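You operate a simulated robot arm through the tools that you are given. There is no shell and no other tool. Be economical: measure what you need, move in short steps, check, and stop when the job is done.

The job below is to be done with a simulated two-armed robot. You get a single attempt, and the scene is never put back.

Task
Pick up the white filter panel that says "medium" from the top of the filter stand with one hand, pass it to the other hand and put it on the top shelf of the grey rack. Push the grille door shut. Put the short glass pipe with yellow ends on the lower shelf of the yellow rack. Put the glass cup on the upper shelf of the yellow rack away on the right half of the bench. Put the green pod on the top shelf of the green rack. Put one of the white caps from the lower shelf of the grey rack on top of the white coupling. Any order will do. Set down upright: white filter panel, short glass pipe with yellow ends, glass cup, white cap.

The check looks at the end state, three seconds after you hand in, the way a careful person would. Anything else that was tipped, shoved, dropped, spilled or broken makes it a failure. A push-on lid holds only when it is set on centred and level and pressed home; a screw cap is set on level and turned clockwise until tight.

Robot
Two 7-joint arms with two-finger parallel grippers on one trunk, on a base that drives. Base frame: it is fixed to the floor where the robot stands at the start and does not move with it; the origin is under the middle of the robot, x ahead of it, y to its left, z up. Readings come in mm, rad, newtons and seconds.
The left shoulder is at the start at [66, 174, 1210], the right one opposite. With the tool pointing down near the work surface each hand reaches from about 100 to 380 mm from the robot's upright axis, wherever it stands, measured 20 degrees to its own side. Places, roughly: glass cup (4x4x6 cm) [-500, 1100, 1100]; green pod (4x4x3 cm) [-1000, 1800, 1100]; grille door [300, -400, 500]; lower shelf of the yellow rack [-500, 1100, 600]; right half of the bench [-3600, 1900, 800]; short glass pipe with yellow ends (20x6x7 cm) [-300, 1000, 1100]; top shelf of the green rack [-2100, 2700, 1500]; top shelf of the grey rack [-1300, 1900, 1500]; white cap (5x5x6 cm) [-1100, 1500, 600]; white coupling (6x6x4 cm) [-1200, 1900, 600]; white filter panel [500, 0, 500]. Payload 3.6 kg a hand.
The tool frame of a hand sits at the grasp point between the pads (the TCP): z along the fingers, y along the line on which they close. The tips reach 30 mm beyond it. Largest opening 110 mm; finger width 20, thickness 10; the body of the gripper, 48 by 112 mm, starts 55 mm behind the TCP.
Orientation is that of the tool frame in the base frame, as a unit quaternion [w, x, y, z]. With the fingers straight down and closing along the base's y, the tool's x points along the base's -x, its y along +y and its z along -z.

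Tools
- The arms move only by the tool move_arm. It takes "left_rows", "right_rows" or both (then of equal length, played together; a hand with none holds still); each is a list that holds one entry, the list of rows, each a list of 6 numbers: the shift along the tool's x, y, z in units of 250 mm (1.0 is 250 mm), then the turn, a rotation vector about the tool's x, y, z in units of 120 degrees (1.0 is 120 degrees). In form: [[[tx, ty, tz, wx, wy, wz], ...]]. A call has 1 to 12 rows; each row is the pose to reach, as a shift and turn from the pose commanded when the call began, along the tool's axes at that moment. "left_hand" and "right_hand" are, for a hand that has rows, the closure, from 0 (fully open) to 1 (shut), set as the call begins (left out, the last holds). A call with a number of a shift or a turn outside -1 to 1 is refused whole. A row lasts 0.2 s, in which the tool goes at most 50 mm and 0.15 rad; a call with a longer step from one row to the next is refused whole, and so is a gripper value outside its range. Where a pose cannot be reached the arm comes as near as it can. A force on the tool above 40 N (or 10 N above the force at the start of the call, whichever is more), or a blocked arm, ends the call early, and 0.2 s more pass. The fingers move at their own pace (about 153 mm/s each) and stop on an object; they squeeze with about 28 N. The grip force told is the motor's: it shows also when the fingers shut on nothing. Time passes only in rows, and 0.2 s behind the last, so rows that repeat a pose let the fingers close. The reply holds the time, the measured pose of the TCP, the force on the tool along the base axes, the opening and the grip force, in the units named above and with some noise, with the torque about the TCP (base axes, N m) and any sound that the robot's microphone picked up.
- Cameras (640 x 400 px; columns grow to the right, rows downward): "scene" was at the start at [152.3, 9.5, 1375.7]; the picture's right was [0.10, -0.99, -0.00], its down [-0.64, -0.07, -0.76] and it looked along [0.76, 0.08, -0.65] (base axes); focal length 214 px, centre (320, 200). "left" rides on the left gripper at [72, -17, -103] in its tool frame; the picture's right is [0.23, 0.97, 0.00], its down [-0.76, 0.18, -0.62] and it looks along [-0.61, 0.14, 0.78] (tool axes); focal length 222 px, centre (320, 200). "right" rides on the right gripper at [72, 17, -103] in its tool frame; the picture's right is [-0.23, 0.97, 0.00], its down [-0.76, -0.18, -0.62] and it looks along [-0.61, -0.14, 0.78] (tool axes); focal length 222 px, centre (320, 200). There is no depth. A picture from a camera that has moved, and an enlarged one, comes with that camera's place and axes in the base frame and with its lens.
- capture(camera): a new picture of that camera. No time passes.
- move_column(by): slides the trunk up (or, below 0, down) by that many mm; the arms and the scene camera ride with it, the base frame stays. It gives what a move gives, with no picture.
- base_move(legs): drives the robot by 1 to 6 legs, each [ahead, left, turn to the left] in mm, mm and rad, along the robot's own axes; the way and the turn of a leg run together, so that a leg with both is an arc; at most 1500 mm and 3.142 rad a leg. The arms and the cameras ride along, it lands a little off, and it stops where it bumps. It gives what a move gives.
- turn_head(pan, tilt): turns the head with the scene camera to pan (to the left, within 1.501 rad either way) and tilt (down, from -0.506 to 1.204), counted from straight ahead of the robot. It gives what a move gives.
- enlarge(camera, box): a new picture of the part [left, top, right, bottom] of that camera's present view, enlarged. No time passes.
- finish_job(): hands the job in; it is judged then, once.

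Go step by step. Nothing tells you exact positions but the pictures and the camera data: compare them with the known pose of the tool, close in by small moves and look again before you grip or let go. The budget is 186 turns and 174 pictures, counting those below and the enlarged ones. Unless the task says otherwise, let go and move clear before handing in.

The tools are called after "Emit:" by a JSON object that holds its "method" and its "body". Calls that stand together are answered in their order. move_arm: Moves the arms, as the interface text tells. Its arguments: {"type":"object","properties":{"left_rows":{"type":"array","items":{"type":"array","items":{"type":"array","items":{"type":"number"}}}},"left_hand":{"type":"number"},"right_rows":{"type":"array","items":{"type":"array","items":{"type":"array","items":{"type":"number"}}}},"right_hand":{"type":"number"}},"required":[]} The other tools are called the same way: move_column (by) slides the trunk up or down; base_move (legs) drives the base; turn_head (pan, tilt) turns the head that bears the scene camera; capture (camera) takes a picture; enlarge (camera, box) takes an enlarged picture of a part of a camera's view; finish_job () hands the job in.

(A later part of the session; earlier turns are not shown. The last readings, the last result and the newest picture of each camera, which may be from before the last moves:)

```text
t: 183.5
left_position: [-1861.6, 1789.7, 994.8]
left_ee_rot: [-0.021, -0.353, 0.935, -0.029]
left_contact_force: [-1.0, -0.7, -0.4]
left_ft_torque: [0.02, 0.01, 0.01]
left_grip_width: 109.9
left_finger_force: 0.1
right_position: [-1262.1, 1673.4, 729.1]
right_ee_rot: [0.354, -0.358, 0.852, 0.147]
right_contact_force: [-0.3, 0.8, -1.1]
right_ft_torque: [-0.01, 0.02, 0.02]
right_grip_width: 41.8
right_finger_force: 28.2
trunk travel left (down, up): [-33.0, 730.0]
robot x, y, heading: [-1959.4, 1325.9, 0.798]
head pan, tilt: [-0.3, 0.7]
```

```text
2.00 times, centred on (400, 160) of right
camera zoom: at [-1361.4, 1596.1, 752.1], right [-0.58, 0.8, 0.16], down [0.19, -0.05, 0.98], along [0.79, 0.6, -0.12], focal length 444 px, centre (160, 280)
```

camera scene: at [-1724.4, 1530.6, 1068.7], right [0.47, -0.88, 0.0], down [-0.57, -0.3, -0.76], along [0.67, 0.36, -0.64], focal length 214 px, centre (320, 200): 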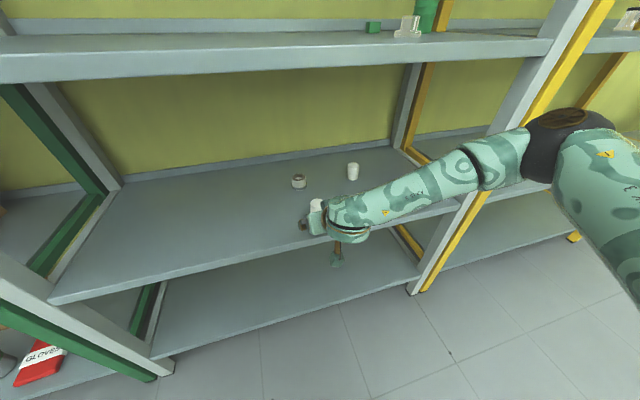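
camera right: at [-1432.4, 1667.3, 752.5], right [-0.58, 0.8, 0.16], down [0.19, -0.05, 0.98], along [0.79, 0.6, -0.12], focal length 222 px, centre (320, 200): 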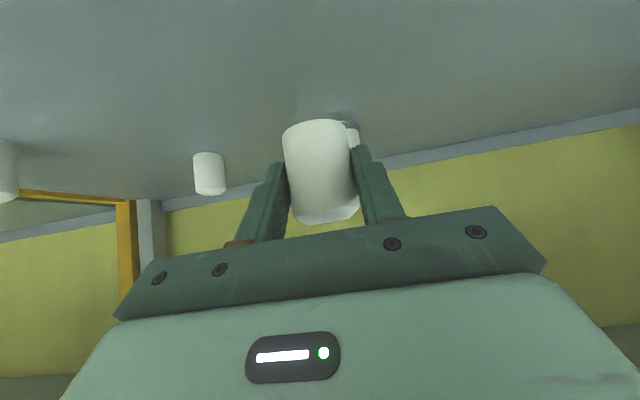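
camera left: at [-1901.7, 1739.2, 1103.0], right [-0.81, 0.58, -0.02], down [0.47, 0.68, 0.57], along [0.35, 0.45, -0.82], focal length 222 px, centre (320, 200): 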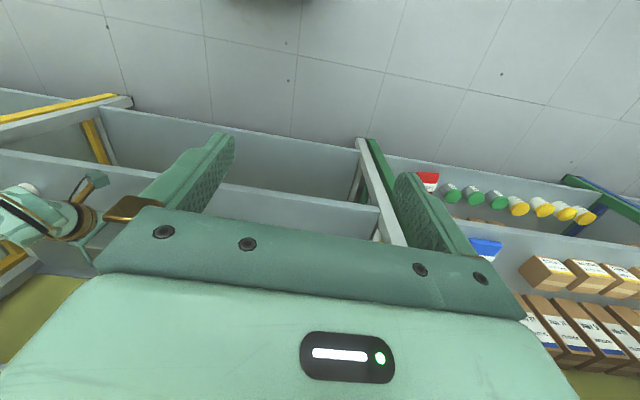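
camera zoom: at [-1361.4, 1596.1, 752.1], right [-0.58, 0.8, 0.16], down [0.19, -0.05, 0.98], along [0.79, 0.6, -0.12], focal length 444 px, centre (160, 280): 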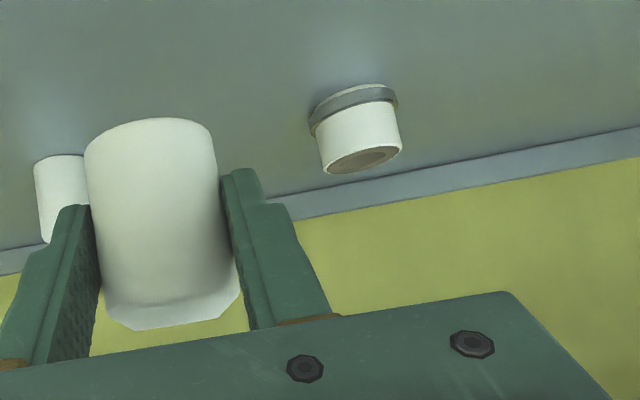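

The coupling is at about (-1223, 1882), top at z≈660. I drive 95 mm forward, then move the cap sideways in front of it and check both views.

Emit:
{"method": "base_move", "body": {"legs": [[95, 0, 0]]}}

Emit:
{"method": "move_arm", "body": {"right_rows": [[[-0.02, 0.16, 0.02, 0, 0, 0], [-0.05, 0.32, 0.05, 0, 0, 0], [-0.08, 0.476, 0.08, 0, 0, 0], [-0.08, 0.476, 0.08, 0, 0, 0]]]}}

Emit:
{"method": "turn_head", "body": {"pan": -0.3, "tilt": 0.6}}

Emit:
{"method": "capture", "body": {"camera": "scene"}}

```text
t: 184.7
left_position: [-1794.1, 1859.1, 994.6]
left_ee_rot: [-0.022, -0.354, 0.935, -0.029]
left_contact_force: [-0.1, 0.7, -0.3]
left_ft_torque: [0.0, 0.0, -0.02]
left_grip_width: 109.9
left_finger_force: 0.1
right_position: [-1195.8, 1743.2, 729.0]
right_ee_rot: [0.352, -0.359, 0.852, 0.146]
right_contact_force: [0.0, -0.5, -1.5]
right_ft_torque: [0.01, 0.02, -0.02]
right_grip_width: 41.6
right_finger_force: 27.5
trunk travel left (down, up): [-33.0, 730.0]
robot x, y, heading: [-1888.2, 1395.3, 0.793]
head pan, tilt: [-0.3, 0.7]
```

```text
t: 185.7
left_position: [-1795.5, 1859.8, 995.2]
left_ee_rot: [-0.021, -0.354, 0.935, -0.029]
left_contact_force: [-0.4, -0.4, 0.1]
left_ft_torque: [0.05, 0.03, -0.01]
left_grip_width: 109.9
left_finger_force: 0.0
right_position: [-1261.9, 1843.9, 730.4]
right_ee_rot: [0.354, -0.358, 0.852, 0.146]
right_contact_force: [0.8, -0.2, -1.5]
right_ft_torque: [-0.01, 0.02, 0.01]
right_grip_width: 41.7
right_finger_force: 28.1
trunk travel left (down, up): [-33.0, 730.0]
robot x, y, heading: [-1888.5, 1395.9, 0.791]
head pan, tilt: [-0.3, 0.7]
```

```text
t: 186.3
left_position: [-1795.7, 1858.7, 994.9]
left_ee_rot: [-0.021, -0.353, 0.935, -0.028]
left_contact_force: [-0.1, 0.3, 0.0]
left_ft_torque: [-0.02, -0.01, 0.01]
left_grip_width: 110.2
left_finger_force: 0.0
right_position: [-1262.2, 1845.4, 730.9]
right_ee_rot: [0.353, -0.358, 0.852, 0.146]
right_contact_force: [-0.4, -0.6, -0.9]
right_ft_torque: [0.01, -0.01, 0.0]
right_grip_width: 41.5
right_finger_force: 28.2
trunk travel left (down, up): [-33.0, 730.0]
robot x, y, heading: [-1890.9, 1390.2, 0.789]
head pan, tilt: [-0.3, 0.6]
```

```text
64 pictures are left
camera scene: at [-1654.5, 1601.0, 1077.3], right [0.47, -0.88, 0.0], down [-0.5, -0.27, -0.82], along [0.73, 0.39, -0.57], focal length 214 px, centre (320, 200)
```

scene: 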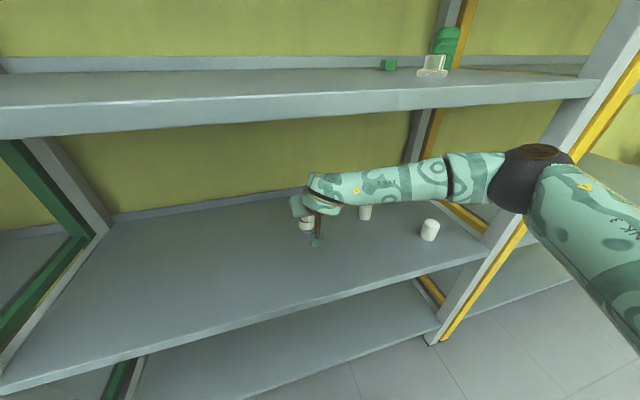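

Emit:
{"method": "move_arm", "body": {"right_rows": [[[-0.05, 0, 0.05, 0, 0, 0], [-0.1, 0, 0.1, 0, 0, 0], [-0.153, 0, 0.153, 0, 0, 0], [-0.153, 0, 0.153, 0, 0, 0]]]}}

Emit:
{"method": "enlarge", "body": {"camera": "scene", "box": [270, 170, 350, 250]}}

Emit:
{"method": "capture", "body": {"camera": "right"}}

```text
t: 187.3
left_position: [-1796.1, 1860.3, 995.2]
left_ee_rot: [-0.02, -0.353, 0.935, -0.028]
left_contact_force: [-0.3, 1.8, -0.4]
left_ft_torque: [0.02, -0.03, 0.01]
left_grip_width: 110.1
left_finger_force: 0.1
right_position: [-1223.9, 1884.2, 729.2]
right_ee_rot: [0.353, -0.359, 0.851, 0.147]
right_contact_force: [-0.1, 0.0, -1.2]
right_ft_torque: [-0.01, 0.01, -0.02]
right_grip_width: 41.7
right_finger_force: 28.0
trunk travel left (down, up): [-33.0, 730.0]
robot x, y, heading: [-1891.3, 1394.3, 0.795]
head pan, tilt: [-0.3, 0.6]
```

```text
5.00 times, centred on (310, 210) of scene
camera zoom: at [-1654.5, 1601.0, 1077.3], right [0.47, -0.88, 0.0], down [-0.5, -0.27, -0.82], along [0.73, 0.39, -0.57], focal length 1072 px, centre (370, 150)
```

zoom: 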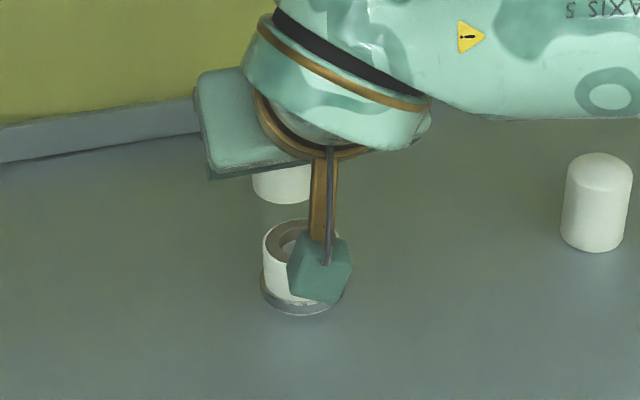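

```text
62 pictures are left
camera right: at [-1322.3, 1807.6, 752.8], right [-0.58, 0.8, 0.16], down [0.19, -0.05, 0.98], along [0.79, 0.6, -0.12], focal length 222 px, centre (320, 200)
```

right: 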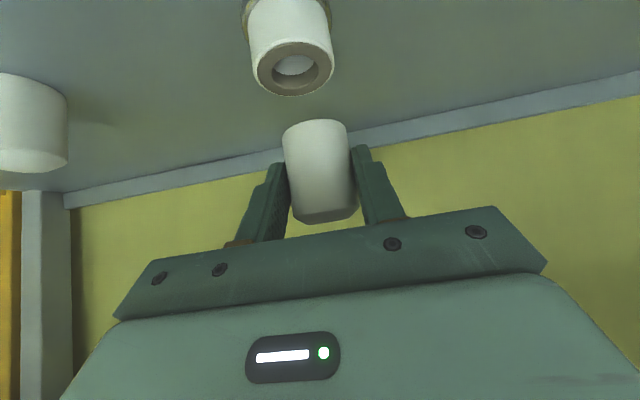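

Both views agree that the cap axis must come back about 23 mm and 2 mm right. I correct and re-check.

Emit:
{"method": "move_arm", "body": {"right_rows": [[[0.033, -0.004, -0.033, 0, 0, 0], [0.065, -0.008, -0.065, 0, 0, 0], [0.065, -0.008, -0.065, 0, 0, 0]]]}}

Emit:
{"method": "enlarge", "body": {"camera": "right", "box": [220, 30, 420, 230]}}

Emit:
{"method": "enlarge", "body": {"camera": "scene", "box": [270, 170, 350, 250]}}

```text
t: 188.1
left_position: [-1796.2, 1859.7, 994.9]
left_ee_rot: [-0.021, -0.353, 0.935, -0.028]
left_contact_force: [-0.1, -1.2, 0.1]
left_ft_torque: [0.02, -0.02, 0.0]
left_grip_width: 109.8
left_finger_force: 0.1
right_position: [-1237.8, 1866.4, 730.1]
right_ee_rot: [0.353, -0.359, 0.852, 0.147]
right_contact_force: [-0.1, 0.2, -0.5]
right_ft_torque: [0.0, 0.0, -0.02]
right_grip_width: 41.4
right_finger_force: 27.9
trunk travel left (down, up): [-33.0, 730.0]
robot x, y, heading: [-1889.9, 1392.3, 0.792]
head pan, tilt: [-0.3, 0.6]
```

```text
2.00 times, centred on (320, 130) of right
camera zoom: at [-1336.6, 1789.6, 752.7], right [-0.58, 0.8, 0.16], down [0.19, -0.05, 0.98], along [0.79, 0.6, -0.12], focal length 444 px, centre (320, 340)
```

zoom: 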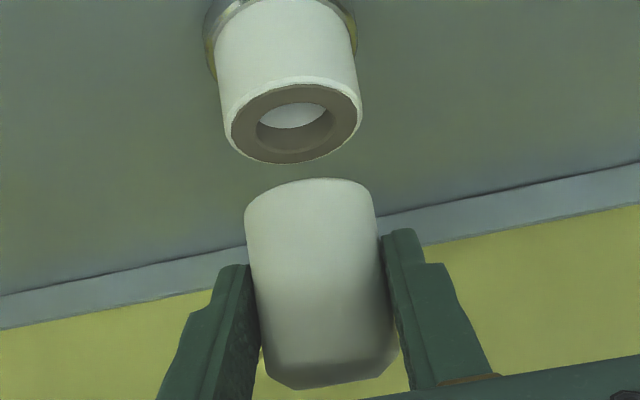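

```text
5.00 times, centred on (310, 210) of scene
camera zoom: at [-1654.4, 1601.1, 1077.3], right [0.47, -0.88, 0.0], down [-0.5, -0.27, -0.82], along [0.73, 0.39, -0.57], focal length 1072 px, centre (370, 150)
```

zoom: 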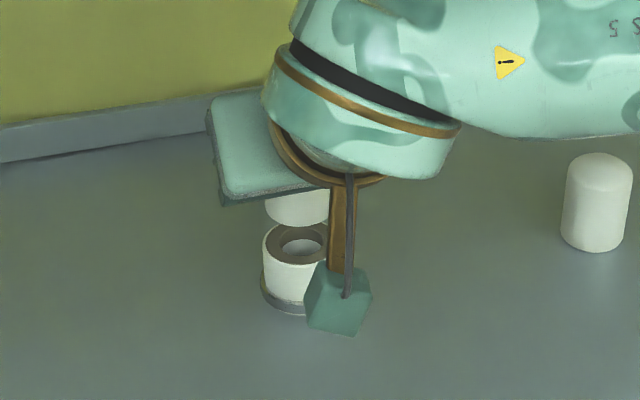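

Alignment is within a few mm. I nudge 2 mm forward, lower 17 mm and check again.

Emit:
{"method": "move_arm", "body": {"right_rows": [[[0.018, 0, 0.03, 0, 0, 0], [0.042, 0, 0.054, 0, 0, 0], [0.042, 0, 0.054, 0, 0, 0]]]}}

Emit:
{"method": "enlarge", "body": {"camera": "right", "box": [220, 30, 420, 230]}}

Emit:
{"method": "enlarge", "body": {"camera": "scene", "box": [280, 190, 340, 240]}}

```text
t: 188.9
left_position: [-1795.8, 1860.2, 996.1]
left_ee_rot: [-0.021, -0.354, 0.934, -0.028]
left_contact_force: [-0.8, -0.1, 0.0]
left_ft_torque: [-0.01, -0.03, 0.01]
left_grip_width: 109.9
left_finger_force: 0.1
right_position: [-1235.8, 1867.6, 712.4]
right_ee_rot: [0.353, -0.359, 0.852, 0.146]
right_contact_force: [0.2, -0.3, -1.1]
right_ft_torque: [-0.05, 0.05, -0.03]
right_grip_width: 41.4
right_finger_force: 27.9
trunk travel left (down, up): [-33.0, 730.0]
robot x, y, heading: [-1887.0, 1394.9, 0.793]
head pan, tilt: [-0.3, 0.6]
```

```text
2.00 times, centred on (320, 130) of right
camera zoom: at [-1335.2, 1790.4, 735.0], right [-0.58, 0.8, 0.16], down [0.19, -0.05, 0.98], along [0.79, 0.6, -0.12], focal length 444 px, centre (320, 340)
```

zoom: 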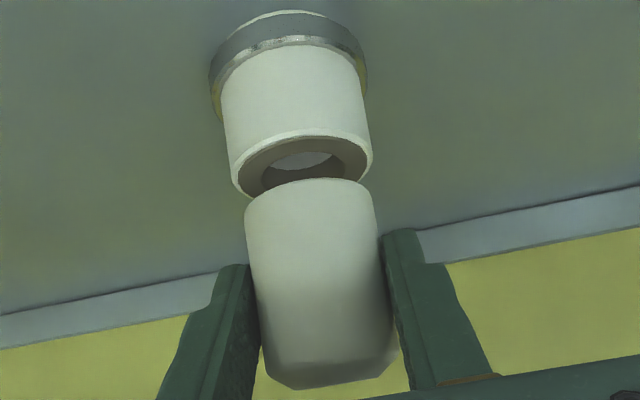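

```text
8.00 times, centred on (310, 215) of scene
camera zoom: at [-1654.4, 1601.0, 1077.3], right [0.47, -0.88, 0.0], down [-0.5, -0.27, -0.82], along [0.73, 0.39, -0.57], focal length 1716 px, centre (400, 80)
```

zoom: 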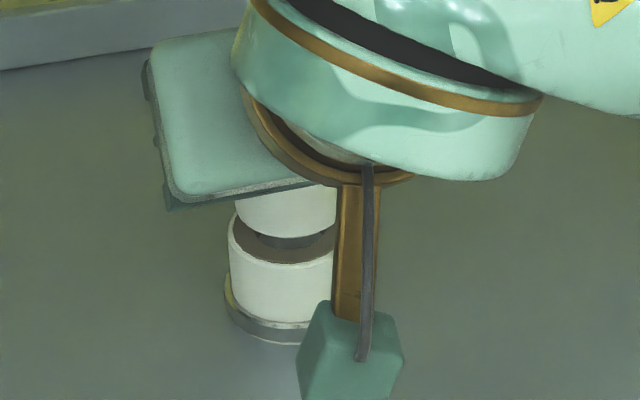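

The two views differ by a few mm in depth, so I turn the left wrist camera toward the coupling for a side view.

Emit:
{"method": "move_arm", "body": {"left_rows": [[[0, 0, 0, 0.0145, -0.04, 0.0543], [0, 0, 0, 0.029, -0.08, 0.1085], [0, 0, 0, 0.0436, -0.12, 0.1628], [0, 0, 0, 0.058, -0.16, 0.217], [0, 0, 0, 0.0727, -0.2, 0.2713], [0, 0, 0, 0.0872, -0.2397, 0.3256], [0, 0, 0, 0.0872, -0.2397, 0.3256]]]}}

Emit:
{"method": "capture", "body": {"camera": "left"}}

```text
t: 190.5
left_position: [-1804.4, 1787.4, 995.9]
left_ee_rot: [0.249, -0.03, 0.968, -0.034]
left_contact_force: [-0.3, 0.0, -0.5]
left_ft_torque: [0.02, 0.0, -0.02]
left_grip_width: 110.3
left_finger_force: 0.1
left hand out of reach, approached as far as the arm can: row 1, 2, 3, 4, 5, 6, 7
right_position: [-1237.2, 1866.8, 714.2]
right_ee_rot: [0.355, -0.358, 0.851, 0.146]
right_contact_force: [-0.5, 0.0, -1.2]
right_ft_torque: [-0.01, 0.01, 0.02]
right_grip_width: 41.6
right_finger_force: 27.8
trunk travel left (down, up): [-33.0, 730.0]
robot x, y, heading: [-1891.1, 1394.4, 0.796]
head pan, tilt: [-0.3, 0.6]
```

```text
57 pictures are left
camera left: at [-1915.6, 1772.1, 1051.6], right [-0.24, 0.95, -0.19], down [0.36, 0.27, 0.9], along [0.9, 0.15, -0.4], focal length 222 px, centre (320, 200)
```

left: 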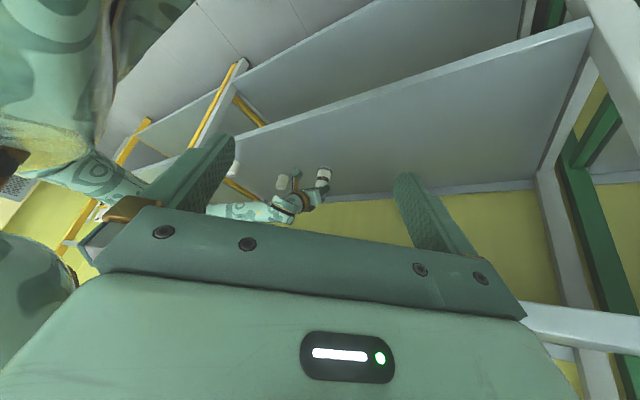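

Great side view between the left fingers; I enlarge it.

Emit:
{"method": "enlarge", "body": {"camera": "left", "box": [300, 155, 348, 210]}}

```text
7.27 times, centred on (324, 182) of left
camera zoom: at [-1915.6, 1772.1, 1051.6], right [-0.24, 0.95, -0.19], down [0.36, 0.27, 0.9], along [0.9, 0.15, -0.4], focal length 1615 px, centre (291, 327)
```

zoom: 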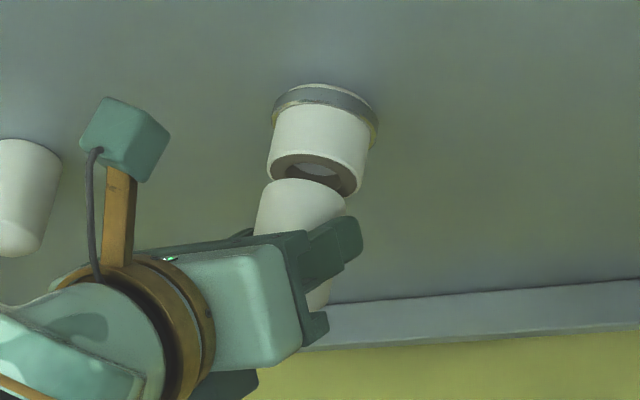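

All views average out to a centred cap within a couple of mm. I lower in small steps and watch the force.

Emit:
{"method": "move_arm", "body": {"right_rows": [[[0.008, 0, 0.008, 0, 0, 0], [0.017, 0, 0.017, 0, 0, 0], [0.025, 0, 0.025, 0, 0, 0], [0.025, 0, 0.025, 0, 0, 0]]]}}

Emit:
{"method": "enlarge", "body": {"camera": "left", "box": [300, 155, 348, 210]}}

Emit:
{"method": "enlarge", "body": {"camera": "right", "box": [220, 30, 420, 230]}}

```text
t: 191.5
left_position: [-1802.9, 1787.4, 994.8]
left_ee_rot: [0.248, -0.03, 0.968, -0.034]
left_contact_force: [-0.2, 0.0, 0.6]
left_ft_torque: [-0.01, -0.04, 0.01]
left_grip_width: 109.6
left_finger_force: 0.0
right_position: [-1236.6, 1867.8, 704.3]
right_ee_rot: [0.354, -0.359, 0.851, 0.147]
right_contact_force: [-0.3, 0.2, -0.8]
right_ft_torque: [0.0, 0.01, 0.01]
right_grip_width: 41.7
right_finger_force: 27.4
trunk travel left (down, up): [-33.0, 730.0]
robot x, y, heading: [-1891.9, 1395.7, 0.79]
head pan, tilt: [-0.3, 0.6]
```

```text
7.27 times, centred on (324, 182) of left
camera zoom: at [-1914.5, 1772.7, 1051.3], right [-0.24, 0.95, -0.19], down [0.36, 0.27, 0.89], along [0.9, 0.15, -0.41], focal length 1615 px, centre (291, 327)
```

zoom: 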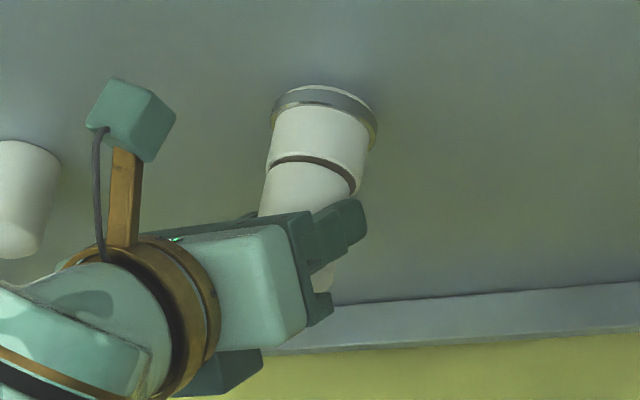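

```text
2.00 times, centred on (320, 130) of right
camera zoom: at [-1335.4, 1790.9, 725.7], right [-0.58, 0.8, 0.16], down [0.19, -0.05, 0.98], along [0.79, 0.6, -0.12], focal length 444 px, centre (320, 340)
```

zoom: 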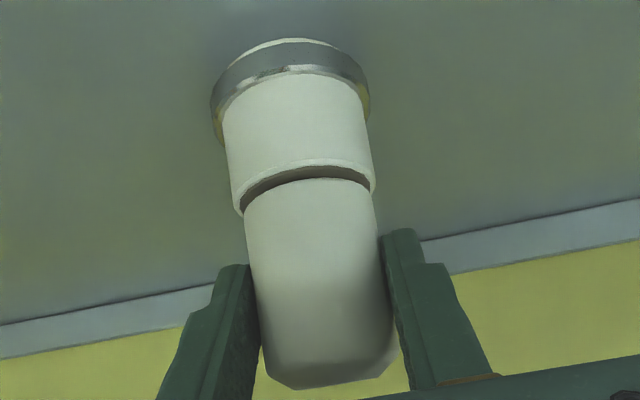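

Emit:
{"method": "move_arm", "body": {"right_rows": [[[-0.006, 0.003, 0.006, 0, 0, 0], [0.002, 0.003, 0.014, 0, 0, 0], [0.008, 0.003, 0.02, 0, 0, 0], [0.008, 0.003, 0.02, 0, 0, 0]]]}}

Emit:
{"method": "move_arm", "body": {"right_rows": [[[0.006, 0, 0.006, 0, 0, 0], [0.011, 0, 0.011, 0, 0, 0], [0.011, 0, 0.011, 0, 0, 0]]]}}

Emit:
{"method": "enlarge", "body": {"camera": "left", "box": [300, 155, 348, 210]}}

```text
t: 192.5
left_position: [-1803.2, 1787.5, 995.9]
left_ee_rot: [0.248, -0.031, 0.968, -0.034]
left_contact_force: [0.2, -0.1, 1.0]
left_ft_torque: [-0.03, 0.01, 0.0]
left_grip_width: 110.0
left_finger_force: 0.2
right_position: [-1235.4, 1870.3, 699.2]
right_ee_rot: [0.354, -0.359, 0.851, 0.147]
right_contact_force: [1.3, 0.4, 3.3]
right_ft_torque: [0.06, -0.09, -0.04]
right_grip_width: 41.7
right_finger_force: 27.6
trunk travel left (down, up): [-33.0, 730.0]
robot x, y, heading: [-1890.5, 1391.8, 0.797]
head pan, tilt: [-0.3, 0.6]
```

```text
t: 193.3
left_position: [-1805.1, 1787.0, 994.9]
left_ee_rot: [0.249, -0.03, 0.968, -0.033]
left_contact_force: [-0.1, -0.9, 0.7]
left_ft_torque: [-0.01, -0.01, 0.01]
left_grip_width: 109.9
left_finger_force: 0.1
right_position: [-1236.8, 1870.5, 698.1]
right_ee_rot: [0.357, -0.358, 0.85, 0.149]
right_contact_force: [-0.3, -3.1, 19.5]
right_ft_torque: [-0.02, 0.07, -0.01]
right_grip_width: 41.8
right_finger_force: 28.0
trunk travel left (down, up): [-33.0, 730.0]
robot x, y, heading: [-1891.0, 1396.0, 0.794]
head pan, tilt: [-0.3, 0.6]
```

```text
7.27 times, centred on (324, 182) of left
camera zoom: at [-1916.3, 1771.1, 1052.1], right [-0.24, 0.95, -0.19], down [0.36, 0.26, 0.9], along [0.9, 0.15, -0.4], focal length 1615 px, centre (291, 327)
```

zoom: 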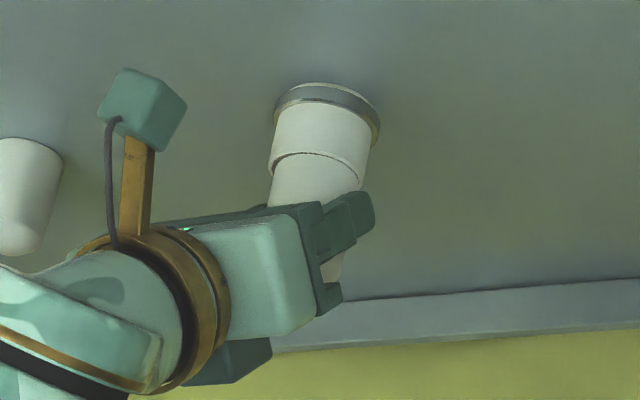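

Contact, centred and level. Now I press it home.

Emit:
{"method": "move_arm", "body": {"right_rows": [[[0.006, 0, 0.006, 0, 0, 0], [0.012, 0, 0.012, 0, 0, 0], [0.016, 0, 0.016, 0, 0, 0], [0.016, 0, 0.016, 0, 0, 0]]]}}

Emit:
{"method": "enlarge", "body": {"camera": "left", "box": [300, 155, 348, 210]}}

```text
t: 194.3
left_position: [-1805.9, 1786.9, 994.8]
left_ee_rot: [0.249, -0.03, 0.968, -0.034]
left_contact_force: [0.1, -0.2, -0.4]
left_ft_torque: [0.03, -0.02, 0.01]
left_grip_width: 109.9
left_finger_force: 0.1
right_position: [-1236.8, 1869.4, 692.1]
right_ee_rot: [0.355, -0.358, 0.851, 0.148]
right_contact_force: [1.4, 1.9, 20.5]
right_ft_torque: [0.37, -0.09, 0.03]
right_grip_width: 41.8
right_finger_force: 27.8
trunk travel left (down, up): [-33.0, 730.0]
robot x, y, heading: [-1889.5, 1398.1, 0.791]
head pan, tilt: [-0.3, 0.6]
```

```text
7.27 times, centred on (324, 182) of left
camera zoom: at [-1916.4, 1771.4, 1051.8], right [-0.24, 0.95, -0.19], down [0.36, 0.27, 0.9], along [0.9, 0.15, -0.4], focal length 1615 px, centre (291, 327)
```

zoom: 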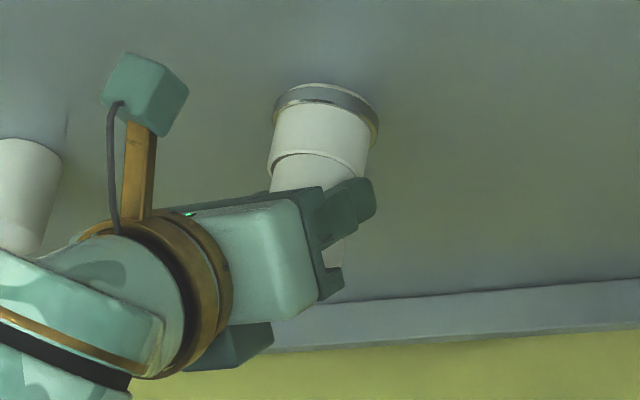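

Emit:
{"method": "move_arm", "body": {"right_rows": [[[-0.012, 0, -0.012, 0, 0, 0], [-0.012, 0, -0.012, 0, 0, 0]]]}}

Emit:
{"method": "move_arm", "body": {"right_rows": [[[0, 0, 0, 0, 0, 0], [0, 0, 0, 0, 0, 0], [0, 0, 0, 0, 0, 0]]], "right_hand": 0.25}}

Emit:
{"method": "enlarge", "body": {"camera": "right", "box": [180, 0, 480, 200]}}

```text
t: 194.9
left_position: [-1804.1, 1789.0, 993.5]
left_ee_rot: [0.248, -0.03, 0.968, -0.034]
left_contact_force: [-0.5, -0.6, 0.7]
left_ft_torque: [-0.01, -0.03, 0.02]
left_grip_width: 109.9
left_finger_force: 0.1
right_position: [-1235.9, 1869.6, 691.4]
right_ee_rot: [0.352, -0.36, 0.851, 0.147]
right_contact_force: [-1.3, 2.3, 6.2]
right_ft_torque: [0.25, -0.01, 0.04]
right_grip_width: 41.7
right_finger_force: 27.9
trunk travel left (down, up): [-33.0, 730.0]
robot x, y, heading: [-1889.5, 1393.9, 0.791]
head pan, tilt: [-0.3, 0.6]
```

```text
t: 195.7
left_position: [-1803.9, 1788.6, 993.4]
left_ee_rot: [0.248, -0.03, 0.968, -0.034]
left_contact_force: [1.3, 0.5, 0.0]
left_ft_torque: [0.0, 0.03, -0.03]
left_grip_width: 110.1
left_finger_force: 0.1
right_position: [-1235.6, 1869.2, 692.6]
right_ee_rot: [0.353, -0.359, 0.851, 0.147]
right_contact_force: [-0.3, -0.8, 0.1]
right_ft_torque: [-0.01, 0.0, 0.01]
right_grip_width: 82.3
right_finger_force: 0.2
trunk travel left (down, up): [-33.0, 730.0]
robot x, y, heading: [-1891.5, 1395.4, 0.795]
head pan, tilt: [-0.3, 0.6]
```

```text
2.00 times, centred on (330, 100) of right
camera zoom: at [-1333.7, 1792.8, 715.3], right [-0.58, 0.8, 0.16], down [0.19, -0.05, 0.98], along [0.79, 0.6, -0.12], focal length 444 px, centre (300, 400)
```

zoom: 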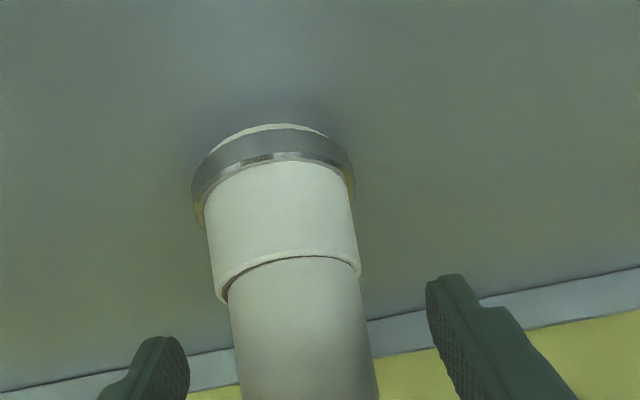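

The cap sits flush on the coupling. I open fully and withdraw straight back.

Emit:
{"method": "move_arm", "body": {"right_rows": [[[0, 0, 0, 0, 0, 0], [0.06, 0, -0.06, 0, 0, 0], [0.14, 0, -0.14, 0, 0, 0], [0.24, 0, -0.24, 0, 0, 0], [0.34, 0, -0.34, 0, 0, 0]]], "right_hand": 0}}

Emit:
{"method": "base_move", "body": {"legs": [[-220, 0, 0]]}}

Emit:
{"method": "enlarge", "body": {"camera": "scene", "box": [240, 0, 560, 220]}}

```text
t: 196.9
left_position: [-1803.8, 1788.0, 994.9]
left_ee_rot: [0.248, -0.03, 0.968, -0.034]
left_contact_force: [0.7, 0.0, -0.4]
left_ft_torque: [-0.04, 0.0, -0.01]
left_grip_width: 110.0
left_finger_force: 0.0
right_position: [-1321.8, 1783.4, 692.7]
right_ee_rot: [0.354, -0.359, 0.851, 0.148]
right_contact_force: [0.1, 0.0, -0.7]
right_ft_torque: [0.02, -0.03, 0.0]
right_grip_width: 109.8
right_finger_force: 0.0
trunk travel left (down, up): [-33.0, 730.0]
robot x, y, heading: [-1888.7, 1393.9, 0.794]
head pan, tilt: [-0.3, 0.6]
```

```text
t: 198.6
left_position: [-1958.9, 1629.1, 995.9]
left_ee_rot: [0.247, -0.03, 0.968, -0.034]
left_contact_force: [-0.4, 0.0, 0.0]
left_ft_torque: [-0.03, 0.03, -0.02]
left_grip_width: 110.1
left_finger_force: 0.1
right_position: [-1477.0, 1626.4, 691.6]
right_ee_rot: [0.354, -0.358, 0.851, 0.146]
right_contact_force: [0.4, 0.2, -0.2]
right_ft_torque: [-0.02, -0.02, 0.0]
right_grip_width: 109.9
right_finger_force: 0.2
trunk travel left (down, up): [-33.0, 730.0]
robot x, y, heading: [-2046.4, 1235.2, 0.791]
head pan, tilt: [-0.3, 0.6]
```

```text
1.82 times, centred on (400, 110) of scene
camera zoom: at [-1810.1, 1442.5, 1077.6], right [0.47, -0.88, 0.0], down [-0.5, -0.27, -0.82], along [0.73, 0.39, -0.57], focal length 390 px, centre (174, 364)
```

zoom: 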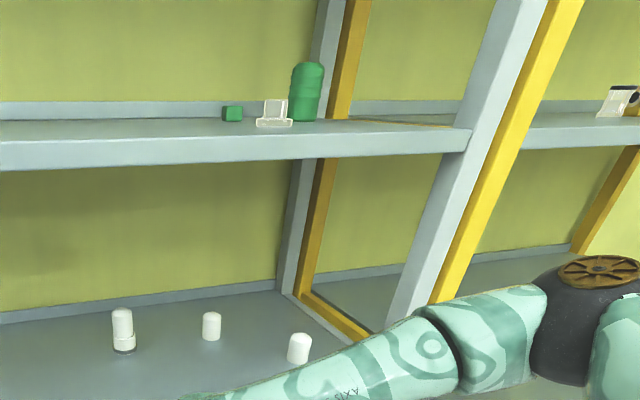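

The cap is standing on the coupling. Next the green pod: it is deep on the middle shelf with a valve in front of it, so I'll use the left hand, steep from above. I raise the trunk, retract the right arm, reorient the left hand and move right along the rack.

Emit:
{"method": "move_column", "body": {"by": 340}}

Emit:
{"method": "move_arm", "body": {"right_rows": [[[0.14, -0.03, -0.14, 0, 0, 0], [0.28, -0.06, -0.28, 0, 0, 0], [0.42, -0.1, -0.42, 0, 0, 0], [0.55, -0.14, -0.55, 0, 0, 0], [0.68, -0.18, -0.68, 0, 0, 0], [0.8, -0.2, -0.8, 0, 0, 0]]], "left_rows": [[[0, 0, 0, -0.0323, 0.0022, -0.0505], [0, 0, 0, -0.0647, 0.0044, -0.101], [0, 0, 0, -0.097, 0.0067, -0.1515], [0, 0, 0, -0.1293, 0.0089, -0.202], [0, 0, 0, -0.1617, 0.0111, -0.2525], [0, 0, 0, -0.194, 0.0133, -0.303]]]}}

Emit:
{"method": "base_move", "body": {"legs": [[0, -524, 0]]}}

Emit:
{"method": "turn_head", "body": {"pan": 0.15, "tilt": 0.6}}

Emit:
{"method": "capture", "body": {"camera": "scene"}}

```text
t: 201.9
left_position: [-2083.3, 1502.7, 1394.4]
left_ee_rot: [0.381, 0.01, 0.92, 0.097]
left_contact_force: [0.9, -0.4, -0.9]
left_ft_torque: [-0.03, -0.01, 0.0]
left_grip_width: 110.0
left_finger_force: 0.1
right_position: [-1476.2, 1624.8, 1031.6]
right_ee_rot: [0.353, -0.359, 0.852, 0.147]
right_contact_force: [-0.6, -0.4, -0.4]
right_ft_torque: [0.0, -0.01, -0.01]
right_grip_width: 110.3
right_finger_force: 0.1
trunk travel left (down, up): [-373.0, 390.0]
robot x, y, heading: [-2046.2, 1239.6, 0.796]
head pan, tilt: [-0.3, 0.6]
```

```text
refused: row 3 steps farther than a row can; nothing moved
```

```text
t: 205.0
left_position: [-1710.5, 1134.9, 1395.4]
left_ee_rot: [0.382, 0.009, 0.919, 0.099]
left_contact_force: [0.5, -0.4, 0.5]
left_ft_torque: [0.01, 0.0, -0.07]
left_grip_width: 109.9
left_finger_force: 0.0
right_position: [-1103.3, 1258.7, 1031.1]
right_ee_rot: [0.354, -0.357, 0.852, 0.147]
right_contact_force: [-0.2, 0.2, -0.1]
right_ft_torque: [0.01, 0.02, 0.0]
right_grip_width: 109.9
right_finger_force: 0.0
trunk travel left (down, up): [-373.0, 390.0]
robot x, y, heading: [-1677.1, 871.8, 0.795]
head pan, tilt: [-0.3, 0.6]
```

```text
t: 205.9
left_position: [-1710.5, 1136.1, 1396.2]
left_ee_rot: [0.381, 0.01, 0.919, 0.098]
left_contact_force: [-0.4, -0.5, 0.2]
left_ft_torque: [-0.01, -0.02, 0.02]
left_grip_width: 109.8
left_finger_force: 0.0
right_position: [-1103.7, 1260.2, 1032.6]
right_ee_rot: [0.354, -0.359, 0.851, 0.147]
right_contact_force: [0.5, -0.1, -0.4]
right_ft_torque: [-0.02, -0.01, 0.0]
right_grip_width: 110.0
right_finger_force: 0.0
trunk travel left (down, up): [-373.0, 390.0]
robot x, y, heading: [-1673.7, 872.0, 0.794]
head pan, tilt: [0.15, 0.6]
```

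```text
49 pictures are left
camera scene: at [-1586.2, 980.7, 1433.3], right [0.81, -0.59, 0.0], down [-0.33, -0.46, -0.82], along [0.48, 0.67, -0.57], focal length 214 px, centre (320, 200)
```

scene: 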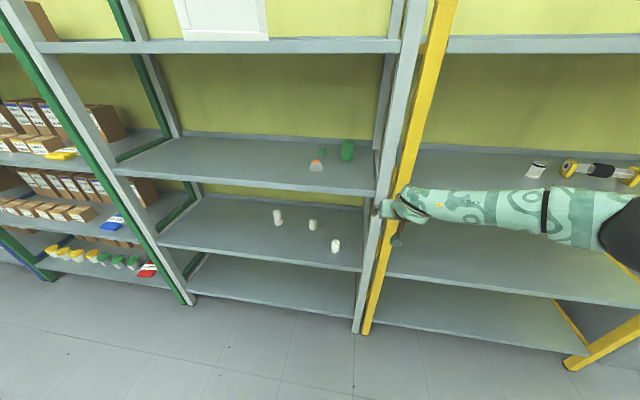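

I redo the arm moves with finer steps.

Emit:
{"method": "move_arm", "body": {"left_rows": [[[0.0095, 0.0325, 0.116, -0.0165, 0.0244, -0.0424], [0.019, 0.065, 0.2325, -0.0329, 0.0487, -0.0849], [0.0285, 0.0975, 0.349, -0.0494, 0.0731, -0.1273], [0.038, 0.13, 0.465, -0.0658, 0.0975, -0.1697], [0.0475, 0.1625, 0.581, -0.0823, 0.1219, -0.2122], [0.057, 0.195, 0.6975, -0.0988, 0.1462, -0.2546], [0.0665, 0.2275, 0.814, -0.1152, 0.1706, -0.2971], [0.076, 0.26, 0.93, -0.1317, 0.195, -0.3395]]], "right_rows": [[[0.1, -0.025, -0.1, 0, 0, 0], [0.2, -0.05, -0.2, 0, 0, 0], [0.3, -0.075, -0.3, 0, 0, 0], [0.4, -0.1, -0.4, 0, 0, 0], [0.5, -0.125, -0.5, 0, 0, 0], [0.6, -0.15, -0.6, 0, 0, 0], [0.7, -0.175, -0.7, 0, 0, 0], [0.8, -0.2, -0.8, 0, 0, 0]]]}}

Emit:
{"method": "base_move", "body": {"legs": [[200, 0, 0]]}}

Emit:
{"method": "capture", "body": {"camera": "left"}}

```text
t: 207.7
left_position: [-1565.1, 1242.1, 1232.3]
left_ee_rot: [0.199, -0.379, 0.9, 0.083]
left_contact_force: [0.1, -0.6, 0.6]
left_ft_torque: [0.0, -0.01, 0.04]
left_grip_width: 110.1
left_finger_force: 0.0
left hand out of reach, approached as far as the arm can: row 3, 4, 5, 6
right_position: [-1274.4, 1040.2, 1056.3]
right_ee_rot: [0.343, -0.36, 0.859, 0.122]
right_contact_force: [-0.2, -0.3, 0.1]
right_ft_torque: [-0.03, -0.02, 0.0]
right_grip_width: 109.8
right_finger_force: 0.0
right hand out of reach, approached as far as the arm can: row 6, 7, 8
trunk travel left (down, up): [-373.0, 390.0]
robot x, y, heading: [-1673.9, 873.4, 0.794]
head pan, tilt: [0.15, 0.6]
```

```text
t: 209.3
left_position: [-1425.6, 1385.6, 1233.3]
left_ee_rot: [0.199, -0.381, 0.899, 0.083]
left_contact_force: [-0.4, 0.5, 0.8]
left_ft_torque: [-0.02, 0.01, 0.0]
left_grip_width: 109.9
left_finger_force: 0.1
right_position: [-1133.4, 1186.3, 1055.5]
right_ee_rot: [0.343, -0.362, 0.858, 0.125]
right_contact_force: [0.9, 0.3, -0.7]
right_ft_torque: [0.01, 0.02, 0.03]
right_grip_width: 110.1
right_finger_force: 0.2
trunk travel left (down, up): [-373.0, 390.0]
robot x, y, heading: [-1534.0, 1012.6, 0.799]
head pan, tilt: [0.15, 0.6]
```

```text
48 pictures are left
camera left: at [-1487.8, 1297.9, 1296.4], right [-0.84, 0.53, -0.1], down [0.17, 0.43, 0.89], along [0.51, 0.73, -0.46], focal length 222 px, centre (320, 200)
```

left: 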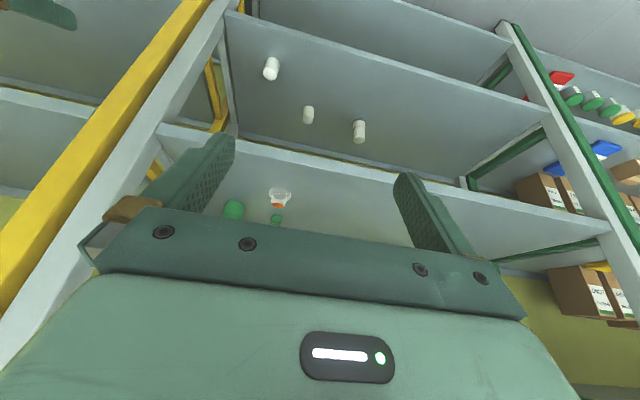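

The pod is at about (-1004, 1760, 1038). I fold the right arm up and back so it stays outside the neighbouring rack, lower the trunk 100 mm, and stretch the left arm forward.

Emit:
{"method": "move_arm", "body": {"right_rows": [[[-0.04, -0.03, -0.12, 0, 0.047, 0], [-0.08, -0.06, -0.24, 0, 0.094, 0], [-0.12, -0.1, -0.36, 0, 0.14, 0], [-0.16, -0.13, -0.49, 0, 0.188, 0], [-0.2, -0.16, -0.61, 0, 0.234, 0], [-0.24, -0.2, -0.73, 0, 0.28, 0], [-0.28, -0.23, -0.85, 0, 0.33, 0], [-0.325, -0.26, -0.976, 0, 0.36, 0]]]}}

Emit:
{"method": "move_column", "body": {"by": -100}}

Emit:
{"method": "move_arm", "body": {"left_rows": [[[-0.13, 0.01, 0.06, 0, 0, 0], [-0.27, 0.02, 0.12, 0, 0, 0], [-0.4, 0.03, 0.19, 0, 0, 0], [-0.54, 0.03, 0.25, 0, 0, 0], [-0.68, 0.03, 0.31, 0, 0, 0], [-0.82, 0.03, 0.38, 0, 0, 0], [-0.96, 0.03, 0.45, 0, 0, 0], [-0.96, 0.03, 0.45, 0, 0, 0]]]}}

Emit:
{"method": "capture", "body": {"camera": "scene"}}

```text
t: 211.1
left_position: [-1427.0, 1385.0, 1233.3]
left_ee_rot: [0.198, -0.381, 0.899, 0.084]
left_contact_force: [0.3, 1.2, -0.8]
left_ft_torque: [0.01, 0.02, -0.03]
left_grip_width: 110.3
left_finger_force: 0.1
right_position: [-1169.1, 1069.6, 1292.9]
right_ee_rot: [0.002, -0.383, 0.924, -0.017]
right_contact_force: [-0.1, -0.5, -0.4]
right_ft_torque: [0.01, 0.03, -0.02]
right_grip_width: 110.2
right_finger_force: 0.0
right hand out of reach, approached as far as the arm can: row 1, 2
trunk travel left (down, up): [-373.0, 390.0]
robot x, y, heading: [-1534.9, 1015.4, 0.799]
head pan, tilt: [0.15, 0.6]
```

```text
t: 212.4
left_position: [-1423.6, 1386.3, 1134.1]
left_ee_rot: [0.195, -0.38, 0.901, 0.082]
left_contact_force: [-0.8, -0.7, -0.2]
left_ft_torque: [-0.02, 0.01, -0.01]
left_grip_width: 110.2
left_finger_force: 0.1
right_position: [-1167.0, 1071.3, 1192.2]
right_ee_rot: [0.004, -0.382, 0.924, -0.018]
right_contact_force: [0.0, 0.5, -0.5]
right_ft_torque: [0.0, 0.02, 0.03]
right_grip_width: 109.8
right_finger_force: 0.1
trunk travel left (down, up): [-273.0, 490.0]
robot x, y, heading: [-1533.7, 1011.4, 0.798]
head pan, tilt: [0.15, 0.6]
```

```text
t: 214.2
left_position: [-1243.1, 1581.6, 1129.6]
left_ee_rot: [0.195, -0.38, 0.901, 0.081]
left_contact_force: [-0.4, 0.5, -0.3]
left_ft_torque: [-0.05, -0.03, 0.01]
left_grip_width: 109.9
left_finger_force: 0.0
right_position: [-1168.2, 1071.1, 1193.2]
right_ee_rot: [0.004, -0.382, 0.924, -0.018]
right_contact_force: [-0.3, 0.4, -0.1]
right_ft_torque: [-0.05, 0.0, -0.01]
right_grip_width: 110.0
right_finger_force: 0.0
trunk travel left (down, up): [-273.0, 490.0]
robot x, y, heading: [-1532.9, 1016.2, 0.8]
head pan, tilt: [0.15, 0.6]
```

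```text
47 pictures are left
camera scene: at [-1419.5, 1152.2, 1331.7], right [0.81, -0.58, 0.0], down [-0.33, -0.46, -0.83], along [0.48, 0.67, -0.57], focal length 214 px, centre (320, 200)
```

scene: 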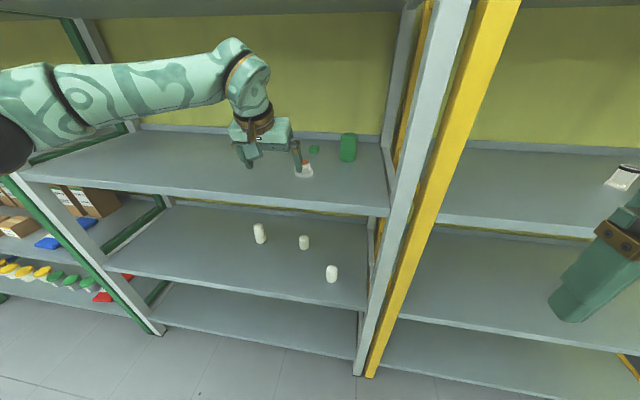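

Posture is good. I drive in 205 mm with a 43 mm shift to the right, keeping the hand above the valve.

Emit:
{"method": "base_move", "body": {"legs": [[200, -43, -0.012]]}}

Emit:
{"method": "capture", "body": {"camera": "left"}}

Emit:
{"method": "enlarge", "body": {"camera": "scene", "box": [160, 60, 480, 260]}}

```text
t: 215.8
left_position: [-1064.7, 1695.3, 1129.6]
left_ee_rot: [0.195, -0.376, 0.902, 0.082]
left_contact_force: [0.6, 0.4, 0.4]
left_ft_torque: [-0.03, 0.02, 0.03]
left_grip_width: 110.1
left_finger_force: 0.0
right_position: [-993.5, 1183.4, 1192.0]
right_ee_rot: [0.003, -0.378, 0.926, -0.018]
right_contact_force: [-0.2, -0.1, -0.2]
right_ft_torque: [-0.03, 0.04, 0.01]
right_grip_width: 110.4
right_finger_force: 0.1
trunk travel left (down, up): [-273.0, 490.0]
robot x, y, heading: [-1360.2, 1127.6, 0.787]
head pan, tilt: [0.15, 0.6]
```

```text
46 pictures are left
camera left: at [-1127.2, 1606.9, 1193.4], right [-0.84, 0.54, -0.09], down [0.18, 0.44, 0.88], along [0.52, 0.72, -0.46], focal length 222 px, centre (320, 200)
```

left: 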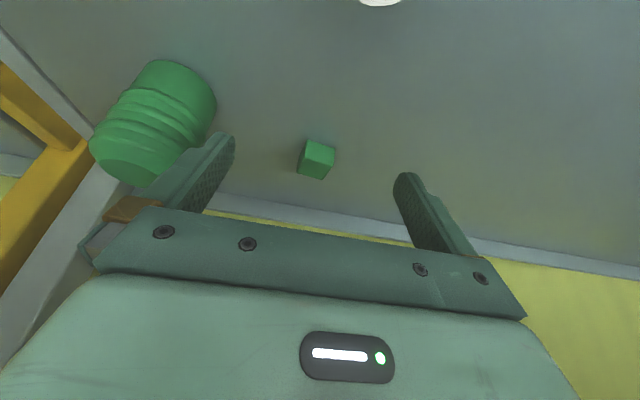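

```text
2.00 times, centred on (320, 160) of scene
camera zoom: at [-1243.6, 1266.3, 1331.4], right [0.81, -0.59, 0.0], down [-0.33, -0.46, -0.82], along [0.49, 0.67, -0.57], focal length 429 px, centre (320, 280)
```

zoom: 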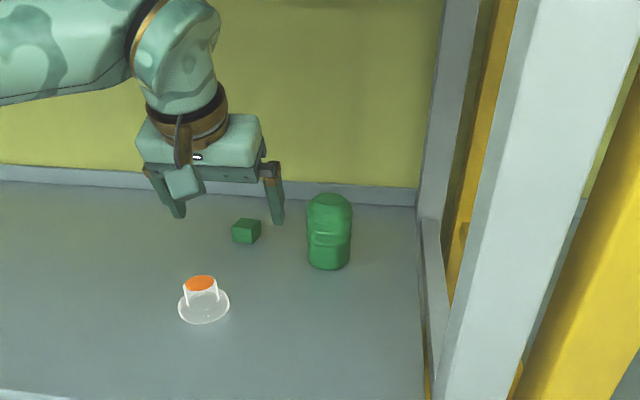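

The middle shelf surface works out at z≈1042 and the pod centre at about (-1019, 1744, 1057). I go 58 mm forward, then 40 mm down, and look.

Emit:
{"method": "move_arm", "body": {"left_rows": [[[-0.1, 0.008, 0.05, 0, 0, 0], [-0.21, 0.008, 0.098, 0, 0, 0], [-0.18, 0.008, 0.17, 0, 0, 0], [-0.143, 0.008, 0.243, 0, 0, 0], [-0.143, 0.008, 0.243, 0, 0, 0]]]}}

Emit:
{"method": "capture", "body": {"camera": "left"}}

Emit:
{"method": "enlarge", "body": {"camera": "scene", "box": [200, 100, 360, 200]}}

```text
t: 217.1
left_position: [-1025.6, 1736.9, 1088.9]
left_ee_rot: [0.195, -0.376, 0.902, 0.081]
left_contact_force: [-0.3, -0.2, 0.6]
left_ft_torque: [0.02, 0.0, 0.02]
left_grip_width: 109.8
left_finger_force: 0.1
right_position: [-993.3, 1181.3, 1192.8]
right_ee_rot: [0.003, -0.378, 0.926, -0.018]
right_contact_force: [-0.1, 0.3, -0.9]
right_ft_torque: [-0.02, 0.0, 0.01]
right_grip_width: 109.9
right_finger_force: 0.1
trunk travel left (down, up): [-273.0, 490.0]
robot x, y, heading: [-1359.6, 1129.5, 0.79]
head pan, tilt: [0.15, 0.6]
```

```text
44 pictures are left
camera left: at [-1089.1, 1649.1, 1152.8], right [-0.84, 0.54, -0.09], down [0.18, 0.43, 0.88], along [0.52, 0.72, -0.46], focal length 222 px, centre (320, 200)
```

left: 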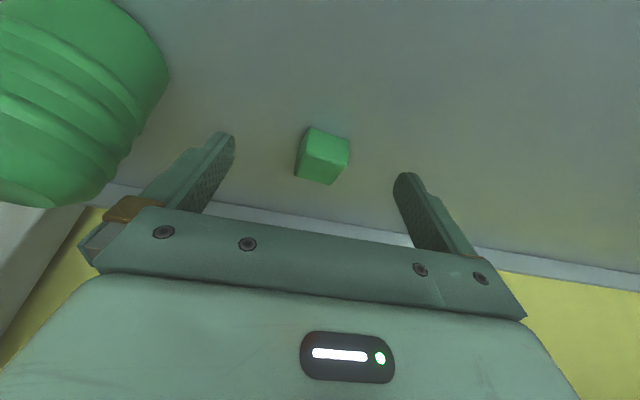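

```text
4.00 times, centred on (280, 150) of scene
camera zoom: at [-1244.9, 1265.5, 1331.6], right [0.81, -0.59, 0.0], down [-0.33, -0.46, -0.82], along [0.49, 0.67, -0.57], focal length 858 px, centre (480, 400)
```

zoom: 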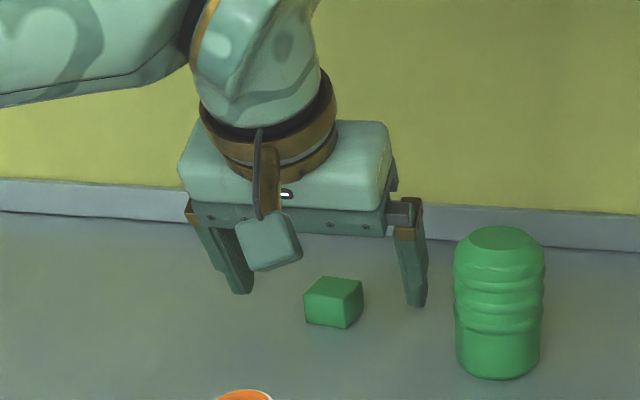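

The fingertips straddle the pod. I go down 14 mm and close.

Emit:
{"method": "move_arm", "body": {"left_rows": [[[0.0235, 0, 0.0507, 0, 0, 0], [0.0235, 0, 0.0507, 0, 0, 0]]]}}

Emit:
{"method": "move_arm", "body": {"left_rows": [[[0, 0, 0, 0, 0, 0], [0, 0, 0, 0, 0, 0], [0, 0, 0, 0, 0, 0], [0, 0, 0, 0, 0, 0]]], "left_hand": 1}}

Emit:
{"method": "capture", "body": {"camera": "left"}}

```text
t: 217.7
left_position: [-1025.7, 1736.0, 1075.2]
left_ee_rot: [0.195, -0.376, 0.902, 0.081]
left_contact_force: [-0.3, 0.1, -0.4]
left_ft_torque: [-0.01, 0.0, -0.02]
left_grip_width: 110.1
left_finger_force: 0.0
right_position: [-994.4, 1182.0, 1191.9]
right_ee_rot: [0.003, -0.378, 0.926, -0.017]
right_contact_force: [0.2, -0.9, 0.1]
right_ft_torque: [-0.01, 0.01, -0.02]
right_grip_width: 110.1
right_finger_force: 0.1
trunk travel left (down, up): [-273.0, 490.0]
robot x, y, heading: [-1359.0, 1130.6, 0.791]
head pan, tilt: [0.15, 0.6]
```

```text
t: 218.7
left_position: [-1026.1, 1737.1, 1075.3]
left_ee_rot: [0.195, -0.377, 0.902, 0.081]
left_contact_force: [0.2, -0.1, 0.5]
left_ft_torque: [-0.02, 0.03, 0.02]
left_grip_width: 32.7
left_finger_force: 28.6
right_position: [-994.4, 1181.9, 1191.2]
right_ee_rot: [0.003, -0.378, 0.926, -0.018]
right_contact_force: [0.1, -0.3, -0.3]
right_ft_torque: [0.0, -0.02, 0.0]
right_grip_width: 109.9
right_finger_force: 0.1
trunk travel left (down, up): [-273.0, 490.0]
robot x, y, heading: [-1360.3, 1133.3, 0.79]
head pan, tilt: [0.15, 0.6]
```

```text
42 pictures are left
camera left: at [-1089.7, 1649.3, 1138.6], right [-0.84, 0.54, -0.09], down [0.18, 0.44, 0.88], along [0.52, 0.72, -0.46], focal length 222 px, centre (320, 200)
```

left: 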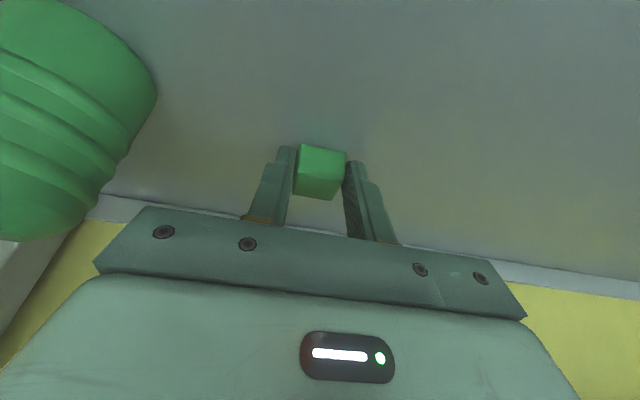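

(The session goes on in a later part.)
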